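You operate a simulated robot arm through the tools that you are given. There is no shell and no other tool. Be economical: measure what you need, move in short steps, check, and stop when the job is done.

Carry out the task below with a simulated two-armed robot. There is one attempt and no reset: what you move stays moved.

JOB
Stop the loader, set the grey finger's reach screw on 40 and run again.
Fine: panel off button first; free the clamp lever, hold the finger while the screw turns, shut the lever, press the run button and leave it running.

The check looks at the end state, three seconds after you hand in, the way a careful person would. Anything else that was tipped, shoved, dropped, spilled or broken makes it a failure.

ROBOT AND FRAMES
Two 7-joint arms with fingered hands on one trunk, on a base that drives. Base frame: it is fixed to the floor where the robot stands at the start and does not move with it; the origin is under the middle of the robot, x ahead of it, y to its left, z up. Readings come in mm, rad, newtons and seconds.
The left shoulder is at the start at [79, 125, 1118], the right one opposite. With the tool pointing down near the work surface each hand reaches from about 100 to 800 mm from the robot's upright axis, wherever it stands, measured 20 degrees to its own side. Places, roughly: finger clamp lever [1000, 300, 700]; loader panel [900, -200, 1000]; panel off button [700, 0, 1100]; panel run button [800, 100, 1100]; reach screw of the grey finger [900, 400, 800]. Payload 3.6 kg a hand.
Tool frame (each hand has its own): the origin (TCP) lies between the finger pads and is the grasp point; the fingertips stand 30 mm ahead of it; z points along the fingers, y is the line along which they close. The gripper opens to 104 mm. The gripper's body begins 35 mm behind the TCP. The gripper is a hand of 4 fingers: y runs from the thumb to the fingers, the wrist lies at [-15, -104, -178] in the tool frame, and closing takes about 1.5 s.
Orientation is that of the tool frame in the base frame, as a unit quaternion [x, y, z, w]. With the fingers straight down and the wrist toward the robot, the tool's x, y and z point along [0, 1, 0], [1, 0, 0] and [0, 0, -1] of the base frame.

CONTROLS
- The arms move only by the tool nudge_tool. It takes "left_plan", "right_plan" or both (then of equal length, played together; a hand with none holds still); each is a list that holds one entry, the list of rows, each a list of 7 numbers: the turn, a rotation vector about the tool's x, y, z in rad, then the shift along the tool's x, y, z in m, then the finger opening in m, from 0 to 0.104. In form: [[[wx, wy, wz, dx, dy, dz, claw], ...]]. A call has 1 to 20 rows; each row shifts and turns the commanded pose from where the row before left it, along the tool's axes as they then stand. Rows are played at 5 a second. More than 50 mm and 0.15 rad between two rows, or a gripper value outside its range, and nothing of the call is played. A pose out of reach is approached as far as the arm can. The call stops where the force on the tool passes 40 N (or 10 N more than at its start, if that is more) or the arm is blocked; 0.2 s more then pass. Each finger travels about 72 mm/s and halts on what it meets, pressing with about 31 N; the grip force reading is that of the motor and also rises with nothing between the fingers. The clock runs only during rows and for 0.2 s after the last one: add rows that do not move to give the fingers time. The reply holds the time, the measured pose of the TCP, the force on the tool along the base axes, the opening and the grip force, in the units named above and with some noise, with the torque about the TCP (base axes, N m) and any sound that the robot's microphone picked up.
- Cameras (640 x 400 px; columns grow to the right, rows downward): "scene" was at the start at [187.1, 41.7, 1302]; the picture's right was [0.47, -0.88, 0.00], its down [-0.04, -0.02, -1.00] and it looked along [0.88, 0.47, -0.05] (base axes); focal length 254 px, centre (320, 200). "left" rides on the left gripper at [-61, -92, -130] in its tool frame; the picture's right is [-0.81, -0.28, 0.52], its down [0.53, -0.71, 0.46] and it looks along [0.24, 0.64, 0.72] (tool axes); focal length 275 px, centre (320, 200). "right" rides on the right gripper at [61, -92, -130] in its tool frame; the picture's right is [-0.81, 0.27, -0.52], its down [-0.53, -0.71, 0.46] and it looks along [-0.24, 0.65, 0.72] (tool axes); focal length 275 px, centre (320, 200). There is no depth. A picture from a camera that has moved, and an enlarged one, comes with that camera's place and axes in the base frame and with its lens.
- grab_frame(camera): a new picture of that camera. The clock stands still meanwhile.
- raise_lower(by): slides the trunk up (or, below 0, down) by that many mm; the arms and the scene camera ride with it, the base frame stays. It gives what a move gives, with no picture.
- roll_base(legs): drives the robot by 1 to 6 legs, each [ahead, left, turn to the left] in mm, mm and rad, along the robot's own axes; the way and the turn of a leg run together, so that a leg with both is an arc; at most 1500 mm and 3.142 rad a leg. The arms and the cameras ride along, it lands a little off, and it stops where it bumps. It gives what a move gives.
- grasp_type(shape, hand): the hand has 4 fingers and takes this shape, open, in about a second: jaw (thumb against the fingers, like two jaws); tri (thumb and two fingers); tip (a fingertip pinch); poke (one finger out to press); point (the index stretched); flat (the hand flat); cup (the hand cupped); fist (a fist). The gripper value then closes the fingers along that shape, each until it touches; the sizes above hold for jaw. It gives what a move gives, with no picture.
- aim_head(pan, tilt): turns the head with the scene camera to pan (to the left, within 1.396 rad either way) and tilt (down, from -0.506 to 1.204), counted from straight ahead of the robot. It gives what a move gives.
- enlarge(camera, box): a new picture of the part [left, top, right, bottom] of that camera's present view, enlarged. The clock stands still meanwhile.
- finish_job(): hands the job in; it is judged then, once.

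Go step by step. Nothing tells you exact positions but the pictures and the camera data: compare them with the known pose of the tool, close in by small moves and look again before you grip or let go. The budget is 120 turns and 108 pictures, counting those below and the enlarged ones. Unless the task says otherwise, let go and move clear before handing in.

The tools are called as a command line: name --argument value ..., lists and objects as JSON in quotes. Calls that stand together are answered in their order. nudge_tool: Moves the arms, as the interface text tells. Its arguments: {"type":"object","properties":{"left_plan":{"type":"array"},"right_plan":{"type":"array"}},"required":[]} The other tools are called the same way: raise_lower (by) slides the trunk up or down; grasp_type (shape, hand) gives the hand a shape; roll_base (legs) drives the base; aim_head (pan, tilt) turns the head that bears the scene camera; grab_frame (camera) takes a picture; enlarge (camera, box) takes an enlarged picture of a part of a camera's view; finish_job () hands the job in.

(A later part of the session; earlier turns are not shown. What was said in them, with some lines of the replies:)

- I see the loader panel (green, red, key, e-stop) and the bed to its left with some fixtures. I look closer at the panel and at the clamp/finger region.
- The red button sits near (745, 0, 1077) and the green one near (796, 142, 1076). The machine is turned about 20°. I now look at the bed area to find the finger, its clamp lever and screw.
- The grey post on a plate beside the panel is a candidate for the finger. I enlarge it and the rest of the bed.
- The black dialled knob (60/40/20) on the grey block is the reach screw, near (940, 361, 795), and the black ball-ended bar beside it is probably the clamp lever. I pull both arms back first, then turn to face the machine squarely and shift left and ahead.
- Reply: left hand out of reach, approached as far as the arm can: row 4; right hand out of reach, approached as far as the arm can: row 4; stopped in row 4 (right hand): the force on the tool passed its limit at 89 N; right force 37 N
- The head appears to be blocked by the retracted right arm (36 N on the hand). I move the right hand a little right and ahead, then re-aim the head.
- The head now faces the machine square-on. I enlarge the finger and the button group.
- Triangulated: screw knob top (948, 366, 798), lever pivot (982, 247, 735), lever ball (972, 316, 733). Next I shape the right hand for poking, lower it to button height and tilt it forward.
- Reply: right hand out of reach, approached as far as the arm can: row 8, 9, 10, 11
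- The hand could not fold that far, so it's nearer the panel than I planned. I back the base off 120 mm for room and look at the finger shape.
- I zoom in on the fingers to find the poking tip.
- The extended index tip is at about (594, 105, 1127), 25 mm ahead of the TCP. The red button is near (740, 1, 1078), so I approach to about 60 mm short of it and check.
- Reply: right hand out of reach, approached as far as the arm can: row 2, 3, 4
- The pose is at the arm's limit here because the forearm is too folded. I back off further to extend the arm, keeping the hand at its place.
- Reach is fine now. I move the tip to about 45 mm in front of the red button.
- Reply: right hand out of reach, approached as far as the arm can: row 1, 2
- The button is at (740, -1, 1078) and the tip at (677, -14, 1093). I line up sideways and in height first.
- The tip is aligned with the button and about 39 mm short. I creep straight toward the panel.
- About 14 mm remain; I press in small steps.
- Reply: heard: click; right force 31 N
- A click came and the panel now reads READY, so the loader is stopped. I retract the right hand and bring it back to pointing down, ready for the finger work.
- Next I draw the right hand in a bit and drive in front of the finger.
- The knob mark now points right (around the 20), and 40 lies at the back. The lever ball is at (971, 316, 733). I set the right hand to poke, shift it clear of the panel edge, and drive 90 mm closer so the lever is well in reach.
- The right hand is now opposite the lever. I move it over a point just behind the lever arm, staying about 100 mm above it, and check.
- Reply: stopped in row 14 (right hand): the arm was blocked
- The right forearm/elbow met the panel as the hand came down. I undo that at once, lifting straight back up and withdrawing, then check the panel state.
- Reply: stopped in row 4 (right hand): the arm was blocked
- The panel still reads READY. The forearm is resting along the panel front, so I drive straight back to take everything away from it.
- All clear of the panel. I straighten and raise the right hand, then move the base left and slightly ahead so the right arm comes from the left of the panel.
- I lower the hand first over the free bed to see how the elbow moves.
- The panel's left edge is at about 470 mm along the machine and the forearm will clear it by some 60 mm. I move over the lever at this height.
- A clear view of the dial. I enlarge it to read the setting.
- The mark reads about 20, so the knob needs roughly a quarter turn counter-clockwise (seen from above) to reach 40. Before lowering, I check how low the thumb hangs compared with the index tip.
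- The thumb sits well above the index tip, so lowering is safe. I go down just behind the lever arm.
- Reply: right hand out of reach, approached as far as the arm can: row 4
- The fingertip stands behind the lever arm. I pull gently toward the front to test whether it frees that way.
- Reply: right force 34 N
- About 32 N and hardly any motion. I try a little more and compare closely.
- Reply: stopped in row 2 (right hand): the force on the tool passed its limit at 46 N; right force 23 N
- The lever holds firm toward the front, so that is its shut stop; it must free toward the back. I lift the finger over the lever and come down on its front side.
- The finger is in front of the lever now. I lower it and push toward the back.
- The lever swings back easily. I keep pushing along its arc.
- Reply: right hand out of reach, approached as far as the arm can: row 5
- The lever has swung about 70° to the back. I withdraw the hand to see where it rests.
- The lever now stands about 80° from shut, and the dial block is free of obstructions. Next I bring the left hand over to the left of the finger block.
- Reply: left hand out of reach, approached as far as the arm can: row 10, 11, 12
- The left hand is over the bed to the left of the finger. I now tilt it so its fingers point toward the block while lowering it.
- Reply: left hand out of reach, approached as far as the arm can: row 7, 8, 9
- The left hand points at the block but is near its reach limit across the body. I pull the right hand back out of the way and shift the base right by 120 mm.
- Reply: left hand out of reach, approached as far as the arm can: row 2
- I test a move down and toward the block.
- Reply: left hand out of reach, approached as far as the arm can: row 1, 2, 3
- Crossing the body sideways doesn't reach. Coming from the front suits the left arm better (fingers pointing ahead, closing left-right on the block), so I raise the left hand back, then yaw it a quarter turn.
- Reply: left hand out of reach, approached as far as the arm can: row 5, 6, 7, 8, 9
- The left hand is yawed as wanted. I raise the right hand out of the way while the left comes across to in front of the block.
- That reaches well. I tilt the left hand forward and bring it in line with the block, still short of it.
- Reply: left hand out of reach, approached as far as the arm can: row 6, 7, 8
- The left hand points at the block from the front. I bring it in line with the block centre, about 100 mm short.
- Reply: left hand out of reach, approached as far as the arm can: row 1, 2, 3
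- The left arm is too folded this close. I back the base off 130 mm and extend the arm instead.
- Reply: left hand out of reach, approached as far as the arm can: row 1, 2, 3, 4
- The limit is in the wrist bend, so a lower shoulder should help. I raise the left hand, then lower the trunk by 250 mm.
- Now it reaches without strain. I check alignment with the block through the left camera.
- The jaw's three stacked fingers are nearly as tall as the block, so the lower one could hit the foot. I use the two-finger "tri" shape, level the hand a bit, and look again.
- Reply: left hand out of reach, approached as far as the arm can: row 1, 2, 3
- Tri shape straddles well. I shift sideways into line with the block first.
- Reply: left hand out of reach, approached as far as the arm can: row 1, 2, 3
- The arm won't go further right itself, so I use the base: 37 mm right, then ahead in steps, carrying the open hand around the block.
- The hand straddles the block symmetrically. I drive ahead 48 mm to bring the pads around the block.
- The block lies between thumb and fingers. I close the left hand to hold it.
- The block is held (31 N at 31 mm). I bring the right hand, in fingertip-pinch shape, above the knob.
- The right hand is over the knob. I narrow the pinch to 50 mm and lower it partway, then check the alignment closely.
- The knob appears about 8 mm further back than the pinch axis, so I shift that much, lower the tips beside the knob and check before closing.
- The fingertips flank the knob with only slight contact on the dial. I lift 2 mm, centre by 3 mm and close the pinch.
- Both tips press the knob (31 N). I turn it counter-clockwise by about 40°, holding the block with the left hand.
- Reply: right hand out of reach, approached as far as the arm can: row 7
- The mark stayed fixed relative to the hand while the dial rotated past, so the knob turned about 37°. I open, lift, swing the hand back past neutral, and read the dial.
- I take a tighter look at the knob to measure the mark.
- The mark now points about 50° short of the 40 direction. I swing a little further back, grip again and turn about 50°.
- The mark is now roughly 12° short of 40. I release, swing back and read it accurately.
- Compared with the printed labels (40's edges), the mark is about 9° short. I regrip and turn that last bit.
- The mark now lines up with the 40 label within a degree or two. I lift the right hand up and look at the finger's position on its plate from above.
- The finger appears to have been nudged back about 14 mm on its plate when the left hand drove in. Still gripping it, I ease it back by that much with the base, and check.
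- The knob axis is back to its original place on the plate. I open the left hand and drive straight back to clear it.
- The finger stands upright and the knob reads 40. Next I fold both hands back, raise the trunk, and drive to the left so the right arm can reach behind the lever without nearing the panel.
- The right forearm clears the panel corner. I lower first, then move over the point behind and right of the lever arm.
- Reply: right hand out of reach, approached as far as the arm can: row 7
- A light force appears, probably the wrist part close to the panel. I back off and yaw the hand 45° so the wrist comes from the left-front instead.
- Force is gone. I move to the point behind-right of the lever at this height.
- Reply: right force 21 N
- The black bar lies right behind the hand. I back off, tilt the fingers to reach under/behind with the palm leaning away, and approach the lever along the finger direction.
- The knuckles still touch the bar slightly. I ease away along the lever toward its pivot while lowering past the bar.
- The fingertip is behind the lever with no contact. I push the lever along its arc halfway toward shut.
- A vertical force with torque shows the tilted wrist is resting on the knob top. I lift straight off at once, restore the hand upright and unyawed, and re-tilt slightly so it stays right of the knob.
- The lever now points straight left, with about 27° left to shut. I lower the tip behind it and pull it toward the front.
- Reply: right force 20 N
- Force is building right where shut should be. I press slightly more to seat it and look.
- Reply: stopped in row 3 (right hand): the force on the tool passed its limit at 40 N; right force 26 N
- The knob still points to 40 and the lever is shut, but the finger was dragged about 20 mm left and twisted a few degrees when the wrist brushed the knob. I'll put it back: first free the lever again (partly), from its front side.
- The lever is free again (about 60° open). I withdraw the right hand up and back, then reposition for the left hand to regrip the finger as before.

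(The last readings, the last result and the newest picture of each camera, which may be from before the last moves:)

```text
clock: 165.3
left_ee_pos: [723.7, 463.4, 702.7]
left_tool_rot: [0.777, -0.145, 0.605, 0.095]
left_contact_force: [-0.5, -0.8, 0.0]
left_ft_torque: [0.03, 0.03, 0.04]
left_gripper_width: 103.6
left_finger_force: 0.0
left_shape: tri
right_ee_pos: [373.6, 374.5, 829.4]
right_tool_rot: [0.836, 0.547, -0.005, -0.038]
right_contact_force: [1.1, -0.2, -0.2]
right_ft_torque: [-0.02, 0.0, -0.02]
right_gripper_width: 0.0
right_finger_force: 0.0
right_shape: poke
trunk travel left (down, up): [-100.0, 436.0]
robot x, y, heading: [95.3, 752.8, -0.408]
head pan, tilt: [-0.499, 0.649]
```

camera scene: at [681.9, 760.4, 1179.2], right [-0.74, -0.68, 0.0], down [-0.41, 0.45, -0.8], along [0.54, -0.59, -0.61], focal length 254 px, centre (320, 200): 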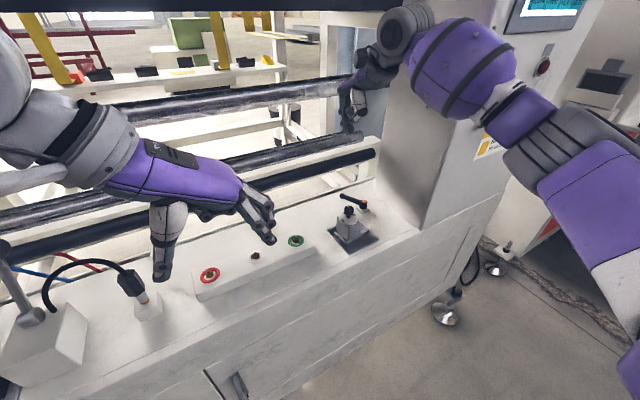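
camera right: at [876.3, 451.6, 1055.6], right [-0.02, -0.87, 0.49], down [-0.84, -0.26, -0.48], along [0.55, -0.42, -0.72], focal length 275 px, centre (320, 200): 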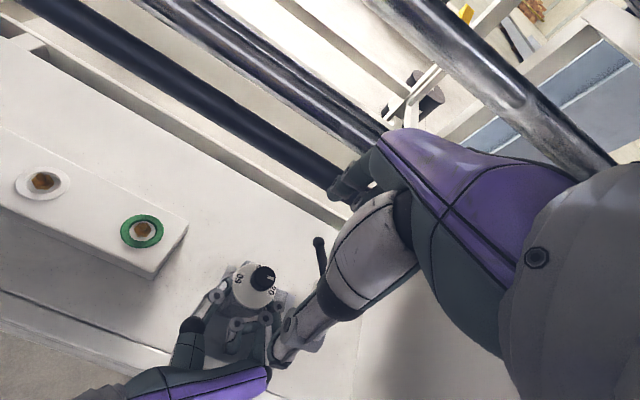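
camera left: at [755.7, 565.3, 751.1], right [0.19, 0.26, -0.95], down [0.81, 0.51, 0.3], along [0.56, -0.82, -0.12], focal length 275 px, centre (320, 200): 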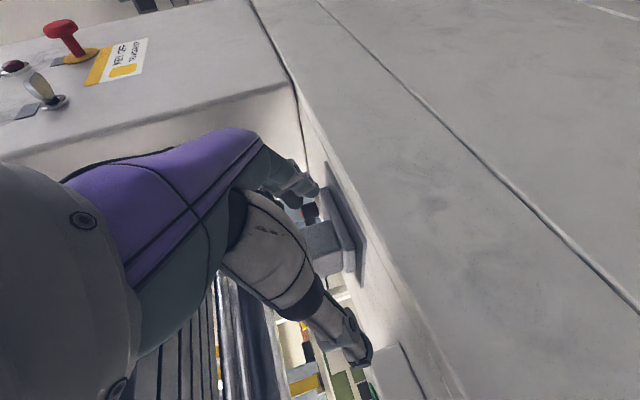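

The left hand is aligned with the machine axis and with the block sideways, only 40 mm low. I lift the trunk 40 mm and approach to just before the block.

raise_lower --by 40

roll_base --legs '[[165, 11, 0]]'

enlarge --camera "left" --box '[240, 130, 420, 380]'

```text
clock: 166.1
left_ee_pos: [720.0, 464.9, 757.5]
left_tool_rot: [0.772, -0.146, 0.611, 0.096]
left_contact_force: [-0.6, 0.4, 0.2]
left_ft_torque: [0.0, 0.03, 0.03]
left_gripper_width: 103.6
left_finger_force: 0.1
left_shape: tri
right_ee_pos: [374.3, 375.2, 869.3]
right_tool_rot: [0.836, 0.547, -0.005, -0.04]
right_contact_force: [1.0, -0.1, -0.6]
right_ft_torque: [0.02, 0.05, 0.0]
right_gripper_width: 0.0
right_finger_force: 0.1
right_shape: poke
trunk travel left (down, up): [-140.0, 396.0]
robot x, y, heading: [92.2, 752.3, -0.405]
head pan, tilt: [-0.499, 0.649]
```

```text
clock: 167.6
left_ee_pos: [879.3, 410.1, 758.5]
left_tool_rot: [0.772, -0.144, 0.612, 0.096]
left_contact_force: [0.8, 0.2, 0.1]
left_ft_torque: [-0.01, -0.02, 0.0]
left_gripper_width: 103.6
left_finger_force: 0.1
left_shape: tri
right_ee_pos: [535.4, 318.1, 868.3]
right_tool_rot: [0.835, 0.548, -0.006, -0.038]
right_contact_force: [-0.3, -0.6, -0.3]
right_ft_torque: [0.03, 0.0, 0.0]
right_gripper_width: 0.0
right_finger_force: 0.1
right_shape: poke
trunk travel left (down, up): [-140.0, 396.0]
robot x, y, heading: [246.9, 697.4, -0.405]
head pan, tilt: [-0.499, 0.649]
```

```text
1.60 times, centred on (330, 255) of left
camera zoom: at [779.8, 545.5, 731.3], right [0.4, 0.18, -0.9], down [0.77, 0.47, 0.43], along [0.5, -0.87, 0.05], focal length 440 px, centre (304, 112)
```

zoom: 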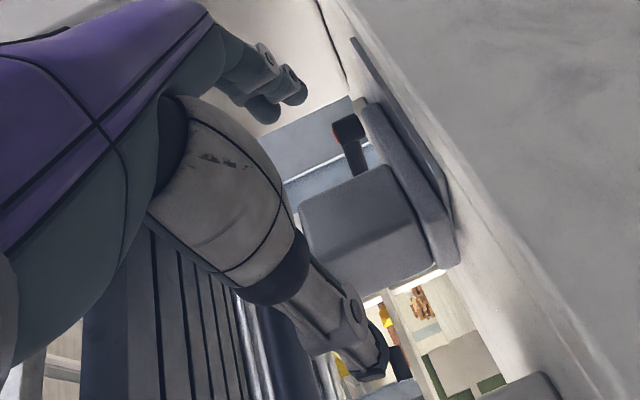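

Alignment matches the earlier good approach. I lower 15 mm and drive in to the point where the knob should sit at its original depth.

raise_lower --by -14

roll_base --legs '[[56, 4, 0]]'

```text
clock: 168.2
left_ee_pos: [879.8, 411.5, 744.0]
left_tool_rot: [0.771, -0.144, 0.613, 0.097]
left_contact_force: [0.3, -0.1, -0.6]
left_ft_torque: [0.01, 0.04, 0.03]
left_gripper_width: 103.7
left_finger_force: 0.1
left_shape: tri
right_ee_pos: [533.9, 320.0, 855.9]
right_tool_rot: [0.835, 0.549, -0.005, -0.039]
right_contact_force: [-0.5, 0.4, 0.3]
right_ft_torque: [-0.02, 0.02, -0.02]
right_gripper_width: 0.0
right_finger_force: 0.0
right_shape: poke
trunk travel left (down, up): [-126.0, 410.0]
robot x, y, heading: [249.2, 696.5, -0.402]
head pan, tilt: [-0.499, 0.649]
```

```text
clock: 169.2
left_ee_pos: [932.0, 392.1, 744.4]
left_tool_rot: [0.771, -0.145, 0.612, 0.095]
left_contact_force: [0.8, -0.2, -0.1]
left_ft_torque: [-0.03, 0.01, -0.02]
left_gripper_width: 103.6
left_finger_force: 0.1
left_shape: tri
right_ee_pos: [586.4, 301.2, 855.6]
right_tool_rot: [0.835, 0.548, -0.006, -0.04]
right_contact_force: [0.5, -0.3, -0.2]
right_ft_torque: [-0.03, 0.0, 0.02]
right_gripper_width: 0.0
right_finger_force: 0.1
right_shape: poke
trunk travel left (down, up): [-126.0, 410.0]
robot x, y, heading: [302.6, 679.2, -0.403]
head pan, tilt: [-0.499, 0.649]
```

In position. I close the hand on the block, then shift it 20 mm right with the base.

nudge_tool --left_plan '[[[0, 0, 0, 0, 0, 0, 0.07], [0, 0, 0, 0, 0, 0, 0.05], [0, 0, 0, 0, 0, 0, 0.04], [0, 0, 0, 0, 0, 0, 0.03], [0, 0, 0, 0, 0, 0, 0.03], [0, 0, 0, 0, 0, 0, 0.03]]]'

roll_base --legs '[[1, -20.5, 0]]'

```text
clock: 170.6
left_ee_pos: [932.1, 393.0, 744.5]
left_tool_rot: [0.771, -0.145, 0.612, 0.095]
left_contact_force: [-0.2, -0.4, -0.9]
left_ft_torque: [0.0, 0.03, 0.04]
left_gripper_width: 31.4
left_finger_force: 0.0
left_shape: tri
right_ee_pos: [586.7, 300.8, 854.6]
right_tool_rot: [0.836, 0.548, -0.004, -0.038]
right_contact_force: [-0.1, 0.7, 0.7]
right_ft_torque: [0.01, 0.03, 0.04]
right_gripper_width: 0.0
right_finger_force: 0.1
right_shape: poke
trunk travel left (down, up): [-126.0, 410.0]
robot x, y, heading: [302.0, 681.8, -0.404]
head pan, tilt: [-0.499, 0.649]
```

```text
clock: 171.4
left_ee_pos: [925.0, 372.4, 744.6]
left_tool_rot: [0.771, -0.145, 0.613, 0.096]
left_contact_force: [0.3, 0.2, -0.6]
left_ft_torque: [0.0, -0.01, -0.02]
left_gripper_width: 31.4
left_finger_force: 0.1
left_shape: tri
right_ee_pos: [579.7, 280.6, 856.1]
right_tool_rot: [0.836, 0.548, -0.004, -0.039]
right_contact_force: [0.0, -0.4, 0.0]
right_ft_torque: [0.03, 0.0, 0.01]
right_gripper_width: 0.0
right_finger_force: 0.1
right_shape: poke
trunk travel left (down, up): [-126.0, 410.0]
robot x, y, heading: [297.3, 660.5, -0.401]
head pan, tilt: [-0.499, 0.649]
```

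Grip force reads zero, so I close further and look.

nudge_tool --left_plan '[[[0, 0, 0, 0, 0, 0, 0.025], [0, 0, 0, 0, 0, 0, 0.02], [0, 0, 0, 0, 0, 0, 0.02], [0, 0, 0, 0, 0, 0, 0.02]]]'

enlarge --camera "left" --box '[240, 130, 420, 380]'

```text
clock: 172.4
left_ee_pos: [926.3, 375.1, 743.2]
left_tool_rot: [0.772, -0.145, 0.612, 0.095]
left_contact_force: [1.0, -0.7, -0.1]
left_ft_torque: [0.02, -0.02, 0.02]
left_gripper_width: 30.6
left_finger_force: 31.0
left_shape: tri
right_ee_pos: [579.3, 283.1, 856.5]
right_tool_rot: [0.835, 0.548, -0.004, -0.039]
right_contact_force: [0.0, -0.2, -0.9]
right_ft_torque: [0.02, 0.0, -0.02]
right_gripper_width: 0.0
right_finger_force: 0.0
right_shape: poke
trunk travel left (down, up): [-126.0, 410.0]
robot x, y, heading: [297.5, 658.6, -0.4]
head pan, tilt: [-0.499, 0.649]
```

```text
1.60 times, centred on (330, 255) of left
camera zoom: at [825.5, 508.4, 717.4], right [0.4, 0.18, -0.9], down [0.77, 0.47, 0.43], along [0.5, -0.87, 0.05], focal length 440 px, centre (304, 112)
```

zoom: 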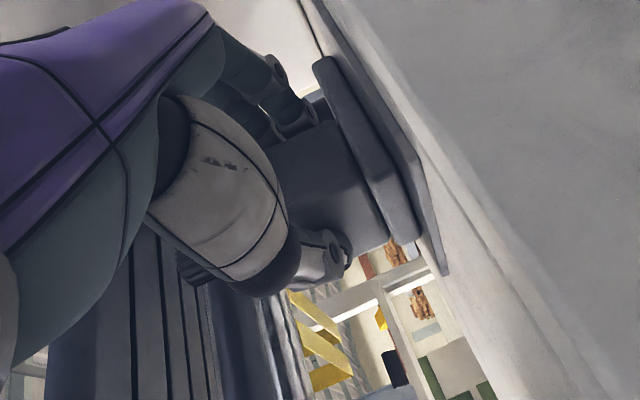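

The block is firmly held and centred on the plate again. I release it and back straight away.

nudge_tool --left_plan '[[[0, 0, 0, 0, 0, 0, 0.05], [0, 0, 0, 0, 0, 0, 0.08], [0, 0, 0, 0, 0, 0, 0.104], [0, 0, 0, 0, 0, 0, 0.104], [0, 0, 0, 0, 0, 0, 0.104]]]'

roll_base --legs '[[-210, -14, 0]]'

nudge_tool --left_plan '[[[0, -0.14, 0, -0.002, 0, -0.0316, 0.104], [0, -0.14, 0, -0.0066, 0, -0.0309, 0.104], [0, -0.14, 0, -0.0108, 0, -0.0297, 0.104], [0, -0.14, 0, -0.0149, 0, -0.0279, 0.104], [0, -0.14, 0, -0.0186, 0, -0.0256, 0.104], [0, -0.14, 0, -0.022, 0, -0.0227, 0.104], [0, -0.14, 0, -0.025, 0, -0.0194, 0.104], [0, -0.14, 0, -0.0274, 0, -0.0158, 0.104], [0, -0.14, 0, -0.0294, 0, -0.0118, 0.104]]]'

raise_lower --by 154

```text
clock: 173.6
left_ee_pos: [925.0, 373.2, 744.6]
left_tool_rot: [0.772, -0.145, 0.612, 0.096]
left_contact_force: [0.2, 1.3, 0.2]
left_ft_torque: [-0.01, -0.01, -0.02]
left_gripper_width: 103.5
left_finger_force: 0.1
left_shape: tri
right_ee_pos: [579.9, 282.2, 856.7]
right_tool_rot: [0.836, 0.547, -0.005, -0.039]
right_contact_force: [-0.9, -0.9, -0.1]
right_ft_torque: [-0.03, 0.01, -0.05]
right_gripper_width: 0.0
right_finger_force: 0.1
right_shape: poke
trunk travel left (down, up): [-126.0, 410.0]
robot x, y, heading: [296.9, 659.1, -0.402]
head pan, tilt: [-0.499, 0.649]
```

```text
clock: 175.3
left_ee_pos: [729.3, 445.1, 744.6]
left_tool_rot: [0.772, -0.143, 0.612, 0.094]
left_contact_force: [-0.3, 0.4, 0.7]
left_ft_torque: [0.01, 0.01, 0.0]
left_gripper_width: 103.4
left_finger_force: 0.1
left_shape: tri
right_ee_pos: [385.7, 352.1, 855.4]
right_tool_rot: [0.834, 0.55, -0.005, -0.038]
right_contact_force: [0.3, 0.6, -0.1]
right_ft_torque: [0.0, 0.03, -0.02]
right_gripper_width: 0.2
right_finger_force: 0.1
right_shape: poke
trunk travel left (down, up): [-126.0, 410.0]
robot x, y, heading: [99.3, 725.1, -0.403]
head pan, tilt: [-0.499, 0.649]
```

```text
clock: 177.3
left_ee_pos: [465.3, 535.8, 793.5]
left_tool_rot: [0.985, -0.17, 0.039, -0.008]
left_contact_force: [0.5, -0.1, -0.1]
left_ft_torque: [-0.03, 0.01, 0.01]
left_gripper_width: 103.6
left_finger_force: 0.1
left_shape: tri
right_ee_pos: [385.3, 351.4, 855.7]
right_tool_rot: [0.834, 0.55, -0.005, -0.039]
right_contact_force: [0.5, 0.0, 0.6]
right_ft_torque: [0.0, -0.01, 0.0]
right_gripper_width: 0.0
right_finger_force: 0.1
right_shape: poke
trunk travel left (down, up): [-126.0, 410.0]
robot x, y, heading: [97.4, 727.1, -0.4]
head pan, tilt: [-0.499, 0.649]
```

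```text
clock: 179.1
left_ee_pos: [465.2, 537.8, 945.8]
left_tool_rot: [0.984, -0.171, 0.04, -0.008]
left_contact_force: [0.1, 0.5, 0.4]
left_ft_torque: [0.01, -0.04, 0.0]
left_gripper_width: 103.7
left_finger_force: 0.1
left_shape: tri
right_ee_pos: [385.5, 352.7, 1008.7]
right_tool_rot: [0.834, 0.55, -0.006, -0.039]
right_contact_force: [0.1, 0.1, -0.3]
right_ft_torque: [0.0, 0.02, -0.02]
right_gripper_width: 0.0
right_finger_force: 0.0
right_shape: poke
trunk travel left (down, up): [-280.0, 256.0]
robot x, y, heading: [101.5, 728.8, -0.396]
head pan, tilt: [-0.499, 0.649]
```

I return to the lever station and bring the right hand behind the lever with a modest tilt, keeping right of the knob.

roll_base --legs '[[0, 0, 0.067], [0, 262, 0], [338, 0, 0]]'

nudge_tool --right_plan '[[[-0.143, 0, 0, 0, 0, 0, 0.104], [-0.143, 0, 0, 0, 0, 0, 0.104], [-0.143, 0, 0, 0, 0, 0, 0.104], [0, 0, 0, 0, 0, 0, 0.104]]]'

```text
clock: 184.2
left_ee_pos: [880.8, 693.4, 945.4]
left_tool_rot: [0.99, -0.135, 0.04, -0.009]
left_contact_force: [0.0, -0.1, -0.1]
left_ft_torque: [-0.03, 0.01, 0.03]
left_gripper_width: 103.4
left_finger_force: 0.0
left_shape: tri
right_ee_pos: [814.7, 502.2, 1008.7]
right_tool_rot: [0.814, 0.579, -0.006, -0.04]
right_contact_force: [0.3, 0.7, -0.2]
right_ft_torque: [-0.02, 0.02, 0.0]
right_gripper_width: 0.0
right_finger_force: 0.1
right_shape: poke
trunk travel left (down, up): [-280.0, 256.0]
robot x, y, heading: [500.3, 858.9, -0.329]
head pan, tilt: [-0.499, 0.649]
```

```text
clock: 185.2
left_ee_pos: [881.6, 693.7, 946.4]
left_tool_rot: [0.99, -0.135, 0.04, -0.01]
left_contact_force: [0.2, -0.1, -1.2]
left_ft_torque: [0.0, 0.02, 0.01]
left_gripper_width: 103.7
left_finger_force: 0.0
left_shape: tri
right_ee_pos: [850.1, 473.0, 1034.5]
right_tool_rot: [0.803, 0.568, 0.118, 0.136]
right_contact_force: [0.4, 0.9, 0.7]
right_ft_torque: [0.0, 0.01, 0.01]
right_gripper_width: 0.0
right_finger_force: 0.0
right_shape: poke
right hand out of reach, approached as far as the arm can: row 2, 3
trunk travel left (down, up): [-280.0, 256.0]
robot x, y, heading: [503.7, 857.8, -0.326]
head pan, tilt: [-0.499, 0.649]
```

nudge_tool --right_plan '[[[0, 0, 0, -0.0184, 0.0199, 0.0297, 0.104], [0, 0, 0, -0.0184, 0.0199, 0.0297, 0.104], [0, 0, 0, -0.0184, 0.0199, 0.0297, 0.104], [0, 0, 0, -0.0184, 0.0199, 0.0297, 0.104], [0, 0, 0, -0.0184, 0.0199, 0.0297, 0.104], [0, 0, 0, -0.0184, 0.0199, 0.0297, 0.104], [0, 0, 0, 0, 0, 0, 0.104]]]'

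```text
clock: 186.8
left_ee_pos: [880.1, 692.2, 945.6]
left_tool_rot: [0.99, -0.136, 0.04, -0.009]
left_contact_force: [-0.1, 0.0, -1.4]
left_ft_torque: [0.0, -0.01, -0.01]
left_gripper_width: 103.6
left_finger_force: 0.0
left_shape: tri
right_ee_pos: [977.3, 316.8, 905.7]
right_tool_rot: [0.803, 0.568, 0.117, 0.135]
right_contact_force: [-1.0, -0.3, 0.9]
right_ft_torque: [0.01, -0.03, 0.02]
right_gripper_width: 0.0
right_finger_force: 0.1
right_shape: poke
trunk travel left (down, up): [-280.0, 256.0]
robot x, y, heading: [503.2, 856.2, -0.326]
head pan, tilt: [-0.499, 0.649]
```

nudge_tool --right_plan '[[[0, 0, 0, -0.0152, 0.0046, 0.0321, 0.104], [0, 0, 0, -0.0152, 0.0046, 0.0321, 0.104], [0, 0, 0, -0.0152, 0.0046, 0.0321, 0.104], [0, 0, 0, 0, 0.001, 0.02, 0.104], [0, 0, 0, 0, 0, 0, 0.104]]]'

enlarge --camera "right" --box '[100, 180, 420, 380]'

```text
clock: 187.9
left_ee_pos: [879.6, 692.8, 944.9]
left_tool_rot: [0.99, -0.137, 0.039, -0.01]
left_contact_force: [-0.6, 0.2, 0.5]
left_ft_torque: [-0.02, -0.01, -0.01]
left_gripper_width: 103.6
left_finger_force: 0.0
left_shape: tri
right_ee_pos: [1014.7, 257.4, 800.0]
right_tool_rot: [0.804, 0.567, 0.117, 0.135]
right_contact_force: [-10.6, 2.6, -0.5]
right_ft_torque: [-0.12, -0.37, -0.15]
right_gripper_width: 0.0
right_finger_force: 0.1
right_shape: poke
trunk travel left (down, up): [-280.0, 256.0]
robot x, y, heading: [506.1, 858.9, -0.331]
head pan, tilt: [-0.499, 0.649]
```

```text
2.00 times, centred on (260, 280) of right
camera zoom: at [908.0, 353.6, 891.2], right [-0.2, -0.81, 0.55], down [-0.65, -0.31, -0.69], along [0.73, -0.5, -0.46], focal length 551 px, centre (440, 40)
```

zoom: 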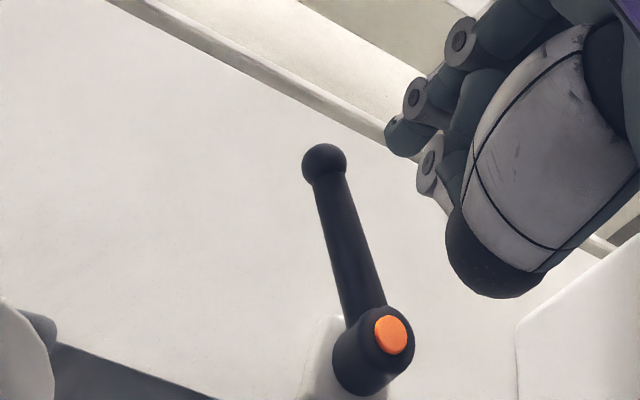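

The lever stands at about 53° back and the hand just brushes the bar. I shift right (toward the lever's pivot side), go down beside it, and check force.

nudge_tool --right_plan '[[[0, 0, 0, -0.009, -0.0025, -0.001, 0.104], [0, 0, 0, -0.009, -0.0025, -0.001, 0.104], [0, 0, 0, -0.009, 0, 0, 0.104], [0, 0, 0, 0, -0.0047, 0.0157, 0.104], [0, 0, 0, 0, -0.0047, 0.0157, 0.104], [0, 0, 0, 0, -0.0047, 0.0157, 0.104], [0, 0, 0, 0, 0, 0, 0.104]]]'

```text
clock: 189.6
left_ee_pos: [881.1, 693.3, 946.5]
left_tool_rot: [0.99, -0.135, 0.04, -0.009]
left_contact_force: [-0.1, 0.7, 0.5]
left_ft_torque: [0.01, 0.0, -0.01]
left_gripper_width: 104.1
left_finger_force: 0.0
left_shape: tri
right_ee_pos: [1007.9, 234.3, 749.8]
right_tool_rot: [0.804, 0.567, 0.118, 0.135]
right_contact_force: [-0.6, 1.2, 0.7]
right_ft_torque: [0.02, 0.01, -0.01]
right_gripper_width: 0.0
right_finger_force: 0.1
right_shape: poke
trunk travel left (down, up): [-280.0, 256.0]
robot x, y, heading: [503.4, 857.9, -0.333]
head pan, tilt: [-0.499, 0.649]
```

Clear of everything and just beside the lever. I push it along its arc to shut.

nudge_tool --right_plan '[[[0, 0, 0, 0.01, -0.0014, -0.0005, 0.104], [0, 0, 0, 0.01, -0.0014, -0.0005, 0.104], [0, 0, 0, 0.0073, -0.0042, -0.0015, 0.104], [0, 0, 0, 0.0073, -0.0042, -0.0015, 0.104], [0, 0, 0, 0.0043, -0.0052, -0.0019, 0.104], [0, 0, 0, 0.0043, -0.0052, -0.0019, 0.104], [0, 0, 0, 0.0012, -0.006, -0.0022, 0.104], [0, 0, 0, 0.0012, -0.006, -0.0022, 0.104], [0, 0, 0, 0, -0.005, -0.0018, 0.104], [0, 0, 0, 0, -0.005, -0.0018, 0.104], [0, 0, 0, 0, -0.004, -0.0015, 0.104]]]'

```text
clock: 191.9
left_ee_pos: [883.3, 693.8, 943.6]
left_tool_rot: [0.99, -0.136, 0.039, -0.01]
left_contact_force: [0.3, 0.7, 0.3]
left_ft_torque: [-0.02, 0.03, -0.01]
left_gripper_width: 103.4
left_finger_force: 0.0
left_shape: tri
right_ee_pos: [976.9, 294.4, 753.4]
right_tool_rot: [0.803, 0.568, 0.12, 0.138]
right_contact_force: [25.4, -8.1, 1.3]
right_ft_torque: [-0.23, -0.58, 0.24]
right_gripper_width: 0.1
right_finger_force: 0.0
right_shape: poke
trunk travel left (down, up): [-280.0, 256.0]
robot x, y, heading: [505.2, 855.4, -0.326]
head pan, tilt: [-0.499, 0.649]
```

The lever is hard against its shut stop (27 N). I press a touch more, withdraw along the same way, and check lever and knob.

nudge_tool --right_plan '[[[0, 0, 0, 0, -0.003, -0.001, 0.104], [0, 0, 0, 0, 0, 0, 0.104]]]'

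nudge_tool --right_plan '[[[0, 0, 0, 0, 0.012, 0.004, 0.104], [0, 0, 0, 0, 0.01, -0.028, 0.104], [0, 0, 0, 0, 0.01, -0.028, 0.104], [0, 0, 0, 0, 0.01, -0.028, 0.104], [0.12, 0, 0, 0, 0, -0.03, 0.104], [0.12, 0, 0, 0, 0, -0.03, 0.104], [0.11, 0, 0, 0, 0, -0.03, 0.104]]]'

enlarge --camera "right" --box '[100, 240, 356, 400]'

```text
clock: 192.6
left_ee_pos: [882.1, 693.1, 943.4]
left_tool_rot: [0.99, -0.134, 0.039, -0.009]
left_contact_force: [0.8, -1.1, -0.2]
left_ft_torque: [0.0, 0.02, 0.01]
left_gripper_width: 103.8
left_finger_force: 0.1
left_shape: tri
right_ee_pos: [973.7, 296.0, 753.5]
right_tool_rot: [0.803, 0.567, 0.12, 0.136]
right_contact_force: [32.4, -9.5, 7.5]
right_ft_torque: [-0.27, -0.77, 0.2]
right_gripper_width: 0.1
right_finger_force: 0.0
right_shape: poke
trunk travel left (down, up): [-280.0, 256.0]
robot x, y, heading: [503.9, 857.0, -0.326]
head pan, tilt: [-0.499, 0.649]
```

```text
clock: 194.2
left_ee_pos: [881.6, 693.1, 944.6]
left_tool_rot: [0.99, -0.136, 0.04, -0.009]
left_contact_force: [0.8, -0.5, 0.8]
left_ft_torque: [-0.01, 0.01, 0.02]
left_gripper_width: 103.8
left_finger_force: 0.1
left_shape: tri
right_ee_pos: [960.6, 293.0, 927.6]
right_tool_rot: [0.815, 0.58, 0.017, -0.007]
right_contact_force: [-0.1, 0.7, -0.2]
right_ft_torque: [0.03, -0.01, 0.01]
right_gripper_width: 0.0
right_finger_force: 0.1
right_shape: poke
trunk travel left (down, up): [-280.0, 256.0]
robot x, y, heading: [502.0, 854.5, -0.323]
head pan, tilt: [-0.499, 0.649]
```

```text
2.50 times, centred on (228, 320) of right
camera zoom: at [890.6, 375.8, 1058.8], right [-0.01, -0.87, 0.49], down [-0.84, -0.26, -0.48], along [0.54, -0.42, -0.73], focal length 688 px, centre (550, -100)
```

zoom: 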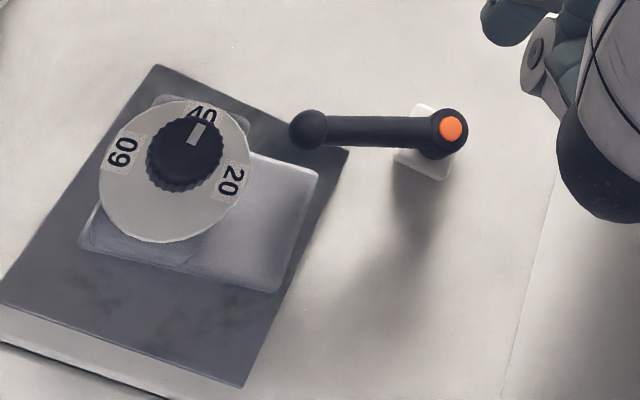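

The finger sits centred, the mark points at 40 and the lever is shut. Now for the run button: I drive back and across to stand before the panel and raise the trunk to its first height.

roll_base --legs '[[-345, 0, 0], [0, -500, -0.012]]'

raise_lower --by 70

nudge_tool --right_plan '[[[0, 0, 0, 0.036, 0, -0.0125, 0.104], [0, 0, 0, 0.036, 0, -0.0125, 0.104], [0, 0, 0, 0.036, 0, -0.0125, 0.104], [0, 0, 0, 0.036, 0, -0.0125, 0.104], [0, 0, 0, 0.036, 0, -0.0125, 0.104], [0, 0, 0, 0.036, 0, -0.0125, 0.104], [0, 0, 0, 0.036, 0, -0.0125, 0.104], [0, 0, 0, 0.036, 0, -0.0125, 0.104], [-0.14, 0, 0, 0, 0.0198, 0.0028, 0.104], [-0.14, 0, 0, 0, 0.0192, 0.0055, 0.104], [-0.14, 0, 0, 0, 0.0183, 0.0082, 0.104], [-0.14, 0, 0, 0, 0.017, 0.0106, 0.104], [-0.14, 0, 0, 0, 0.0153, 0.0129, 0.104], [-0.14, 0, 0, 0, 0.0133, 0.0149, 0.104], [0, 0, 0, 0, 0, 0, 0.104]]]'

```text
clock: 200.8
left_ee_pos: [396.2, 342.6, 944.6]
left_tool_rot: [0.99, -0.137, 0.041, -0.01]
left_contact_force: [0.6, -0.5, 0.5]
left_ft_torque: [0.0, 0.04, -0.02]
left_gripper_width: 103.3
left_finger_force: 0.0
left_shape: tri
right_ee_pos: [473.5, -57.9, 927.9]
right_tool_rot: [0.816, 0.578, 0.016, -0.006]
right_contact_force: [-0.7, -0.9, -0.4]
right_ft_torque: [-0.03, -0.03, 0.0]
right_gripper_width: 0.0
right_finger_force: 0.0
right_shape: poke
trunk travel left (down, up): [-280.0, 256.0]
robot x, y, heading: [14.5, 507.5, -0.331]
head pan, tilt: [-0.499, 0.649]
```

```text
clock: 201.9
left_ee_pos: [396.2, 343.3, 1015.1]
left_tool_rot: [0.99, -0.138, 0.041, -0.009]
left_contact_force: [1.0, 0.1, 0.4]
left_ft_torque: [-0.01, -0.01, 0.02]
left_gripper_width: 103.6
left_finger_force: 0.0
left_shape: tri
right_ee_pos: [474.8, -56.3, 996.4]
right_tool_rot: [0.816, 0.577, 0.017, -0.008]
right_contact_force: [-0.8, 0.1, -0.2]
right_ft_torque: [-0.02, -0.05, 0.03]
right_gripper_width: 0.0
right_finger_force: 0.0
right_shape: poke
trunk travel left (down, up): [-350.0, 186.0]
robot x, y, heading: [16.8, 506.5, -0.332]
head pan, tilt: [-0.499, 0.649]
```

```text
clock: 205.1
left_ee_pos: [397.1, 342.7, 1015.3]
left_tool_rot: [0.99, -0.138, 0.04, -0.009]
left_contact_force: [0.7, -1.1, 0.8]
left_ft_torque: [-0.02, 0.0, -0.02]
left_gripper_width: 103.8
left_finger_force: 0.0
left_shape: tri
right_ee_pos: [668.9, 187.4, 1093.4]
right_tool_rot: [0.76, 0.537, 0.226, 0.287]
right_contact_force: [0.3, -0.2, -0.2]
right_ft_torque: [-0.02, 0.02, -0.02]
right_gripper_width: 0.2
right_finger_force: 0.0
right_shape: poke
right hand out of reach, approached as far as the arm can: row 14
trunk travel left (down, up): [-350.0, 186.0]
robot x, y, heading: [18.9, 508.1, -0.336]
head pan, tilt: [-0.499, 0.649]
```

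The tip is near (n 585, z 1075), about 110 mm from the green button and 18 mm too far left. I line up and approach to 40 mm, then look.

nudge_tool --right_plan '[[[0, 0, 0, -0.0063, 0.0171, 0.0158, 0.104], [0, 0, 0, -0.0063, 0.0171, 0.0158, 0.104], [0, 0, 0, -0.0063, 0.0171, 0.0158, 0.104], [0, 0, 0, 0, 0, 0, 0.104]]]'

enlarge --camera "right" --box '[160, 130, 400, 320]'

```text
clock: 206.1
left_ee_pos: [397.0, 342.0, 1014.7]
left_tool_rot: [0.99, -0.137, 0.04, -0.009]
left_contact_force: [0.7, -0.7, 0.8]
left_ft_torque: [0.04, 0.01, 0.03]
left_gripper_width: 103.6
left_finger_force: 0.1
left_shape: tri
right_ee_pos: [727.3, 148.2, 1095.0]
right_tool_rot: [0.759, 0.538, 0.227, 0.287]
right_contact_force: [0.1, -1.2, 0.8]
right_ft_torque: [0.03, 0.02, -0.01]
right_gripper_width: 0.0
right_finger_force: 0.0
right_shape: poke
trunk travel left (down, up): [-350.0, 186.0]
robot x, y, heading: [21.1, 507.6, -0.336]
head pan, tilt: [-0.499, 0.649]
```

```text
2.11 times, centred on (280, 225) of right
camera zoom: at [598.5, 253.0, 1129.2], right [-0.41, -0.74, 0.54], down [-0.36, -0.41, -0.84], along [0.84, -0.54, -0.1], focal length 580 px, centre (404, 147)
```

zoom: 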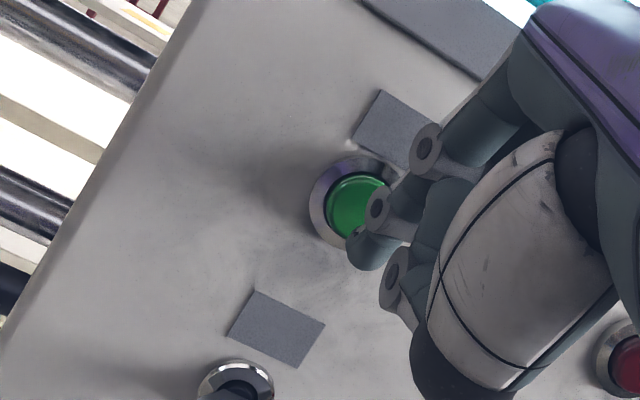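

The tip and green button line up (button at about (786, 137, 1076)). I press straight in with small steps.

nudge_tool --right_plan '[[[0, 0, 0, 0.0005, 0.0059, 0.0054, 0.104], [0, 0, 0, 0.0005, 0.0059, 0.0054, 0.104], [0, 0, 0, 0.0005, 0.0059, 0.0054, 0.104], [0, 0, 0, 0.0005, 0.0059, 0.0054, 0.104], [0, 0, 0, 0, 0.0029, 0.0027, 0.104], [0, 0, 0, 0, 0.0029, 0.0027, 0.104], [0, 0, 0, 0, 0.0029, 0.0027, 0.104]]]'

```text
clock: 207.7
left_ee_pos: [393.5, 346.6, 1016.6]
left_tool_rot: [0.99, -0.137, 0.042, -0.008]
left_contact_force: [-0.1, 0.0, 1.1]
left_ft_torque: [-0.02, 0.02, -0.02]
left_gripper_width: 104.0
left_finger_force: 0.0
left_shape: tri
right_ee_pos: [766.7, 138.5, 1096.4]
right_tool_rot: [0.759, 0.538, 0.227, 0.289]
right_contact_force: [-32.4, 12.5, 0.0]
right_ft_torque: [0.27, 0.52, 0.07]
right_gripper_width: 0.0
right_finger_force: 0.0
right_shape: poke
trunk travel left (down, up): [-350.0, 186.0]
robot x, y, heading: [17.7, 509.2, -0.333]
head pan, tilt: [-0.499, 0.649]
heard: click
```

A click was heard. I retract the finger straight back and use the last picture to check the panel.

nudge_tool --right_plan '[[[0, 0, 0, 0, -0.0183, -0.017, 0.104], [0, 0, 0, 0, -0.0183, -0.017, 0.104], [0, 0, 0, 0, -0.0183, -0.017, 0.104], [0, 0, 0, 0, -0.0183, -0.017, 0.104], [0, 0, 0, 0, -0.0183, -0.017, 0.104], [0, 0, 0, 0, 0, 0, 0.104]]]'

roll_base --legs '[[-150, 0, 0]]'

aim_head --pan 0.05 --tilt 0.25

grab_frame --camera "scene"

```text
clock: 209.1
left_ee_pos: [397.1, 342.3, 1014.9]
left_tool_rot: [0.99, -0.137, 0.04, -0.01]
left_contact_force: [0.3, 1.0, -1.1]
left_ft_torque: [-0.02, 0.01, -0.02]
left_gripper_width: 103.6
left_finger_force: 0.0
left_shape: tri
right_ee_pos: [652.1, 174.6, 1092.4]
right_tool_rot: [0.761, 0.537, 0.225, 0.287]
right_contact_force: [-0.3, 0.2, 0.7]
right_ft_torque: [-0.02, -0.01, 0.0]
right_gripper_width: 0.0
right_finger_force: 0.1
right_shape: poke
trunk travel left (down, up): [-350.0, 186.0]
robot x, y, heading: [22.6, 506.5, -0.334]
head pan, tilt: [-0.499, 0.649]
```

```text
clock: 210.4
left_ee_pos: [255.6, 393.1, 1015.0]
left_tool_rot: [0.99, -0.134, 0.04, -0.009]
left_contact_force: [-0.5, 0.5, 0.6]
left_ft_torque: [0.02, -0.05, 0.0]
left_gripper_width: 103.5
left_finger_force: 0.0
left_shape: tri
right_ee_pos: [513.3, 227.9, 1095.0]
right_tool_rot: [0.758, 0.541, 0.227, 0.286]
right_contact_force: [0.1, 0.0, -0.2]
right_ft_torque: [0.02, 0.0, 0.0]
right_gripper_width: 0.0
right_finger_force: 0.1
right_shape: poke
trunk travel left (down, up): [-350.0, 186.0]
robot x, y, heading: [-120.9, 551.7, -0.325]
head pan, tilt: [-0.499, 0.649]
```

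```text
clock: 211.4
left_ee_pos: [256.5, 393.2, 1014.8]
left_tool_rot: [0.99, -0.134, 0.04, -0.009]
left_contact_force: [0.2, -0.1, 0.4]
left_ft_torque: [-0.02, 0.02, 0.02]
left_gripper_width: 103.6
left_finger_force: 0.0
left_shape: tri
right_ee_pos: [514.6, 226.4, 1093.0]
right_tool_rot: [0.758, 0.54, 0.226, 0.286]
right_contact_force: [-0.7, 0.3, 0.2]
right_ft_torque: [0.0, -0.02, 0.02]
right_gripper_width: 0.0
right_finger_force: 0.0
right_shape: poke
trunk travel left (down, up): [-350.0, 186.0]
robot x, y, heading: [-116.5, 552.7, -0.326]
head pan, tilt: [0.051, 0.25]
```

```text
0 pictures are left
camera scene: at [70.4, 494.5, 1283.5], right [-0.27, -0.96, 0.0], down [-0.24, 0.07, -0.97], along [0.93, -0.26, -0.25], focal length 254 px, centre (320, 200)
```

scene: 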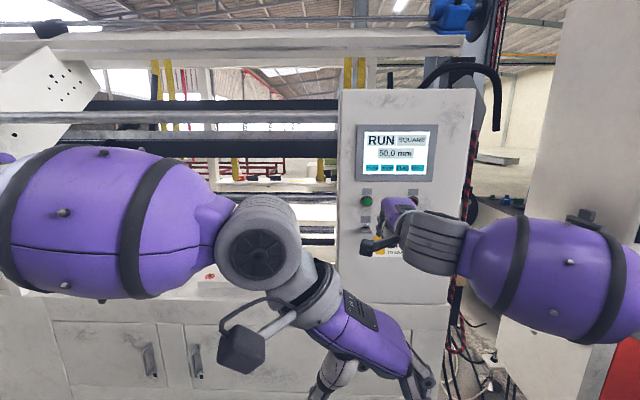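

The panel shows RUN again, both hands are clear, the lever is shut and the screw mark points at 40. I hand the job in.

finish_job

```text
The job is handed in.
```

The loader was stopped, the grey finger's reach screw set on 40, the clamp lever shut, and the panel shows RUN again. The job is handed in.

While the clamp was open I knocked the finger out of place twice. I put it back by eye before the final clamping, so its position is close to the original but not exact. My right forearm also pressed against the panel front once; the panel display did not change.
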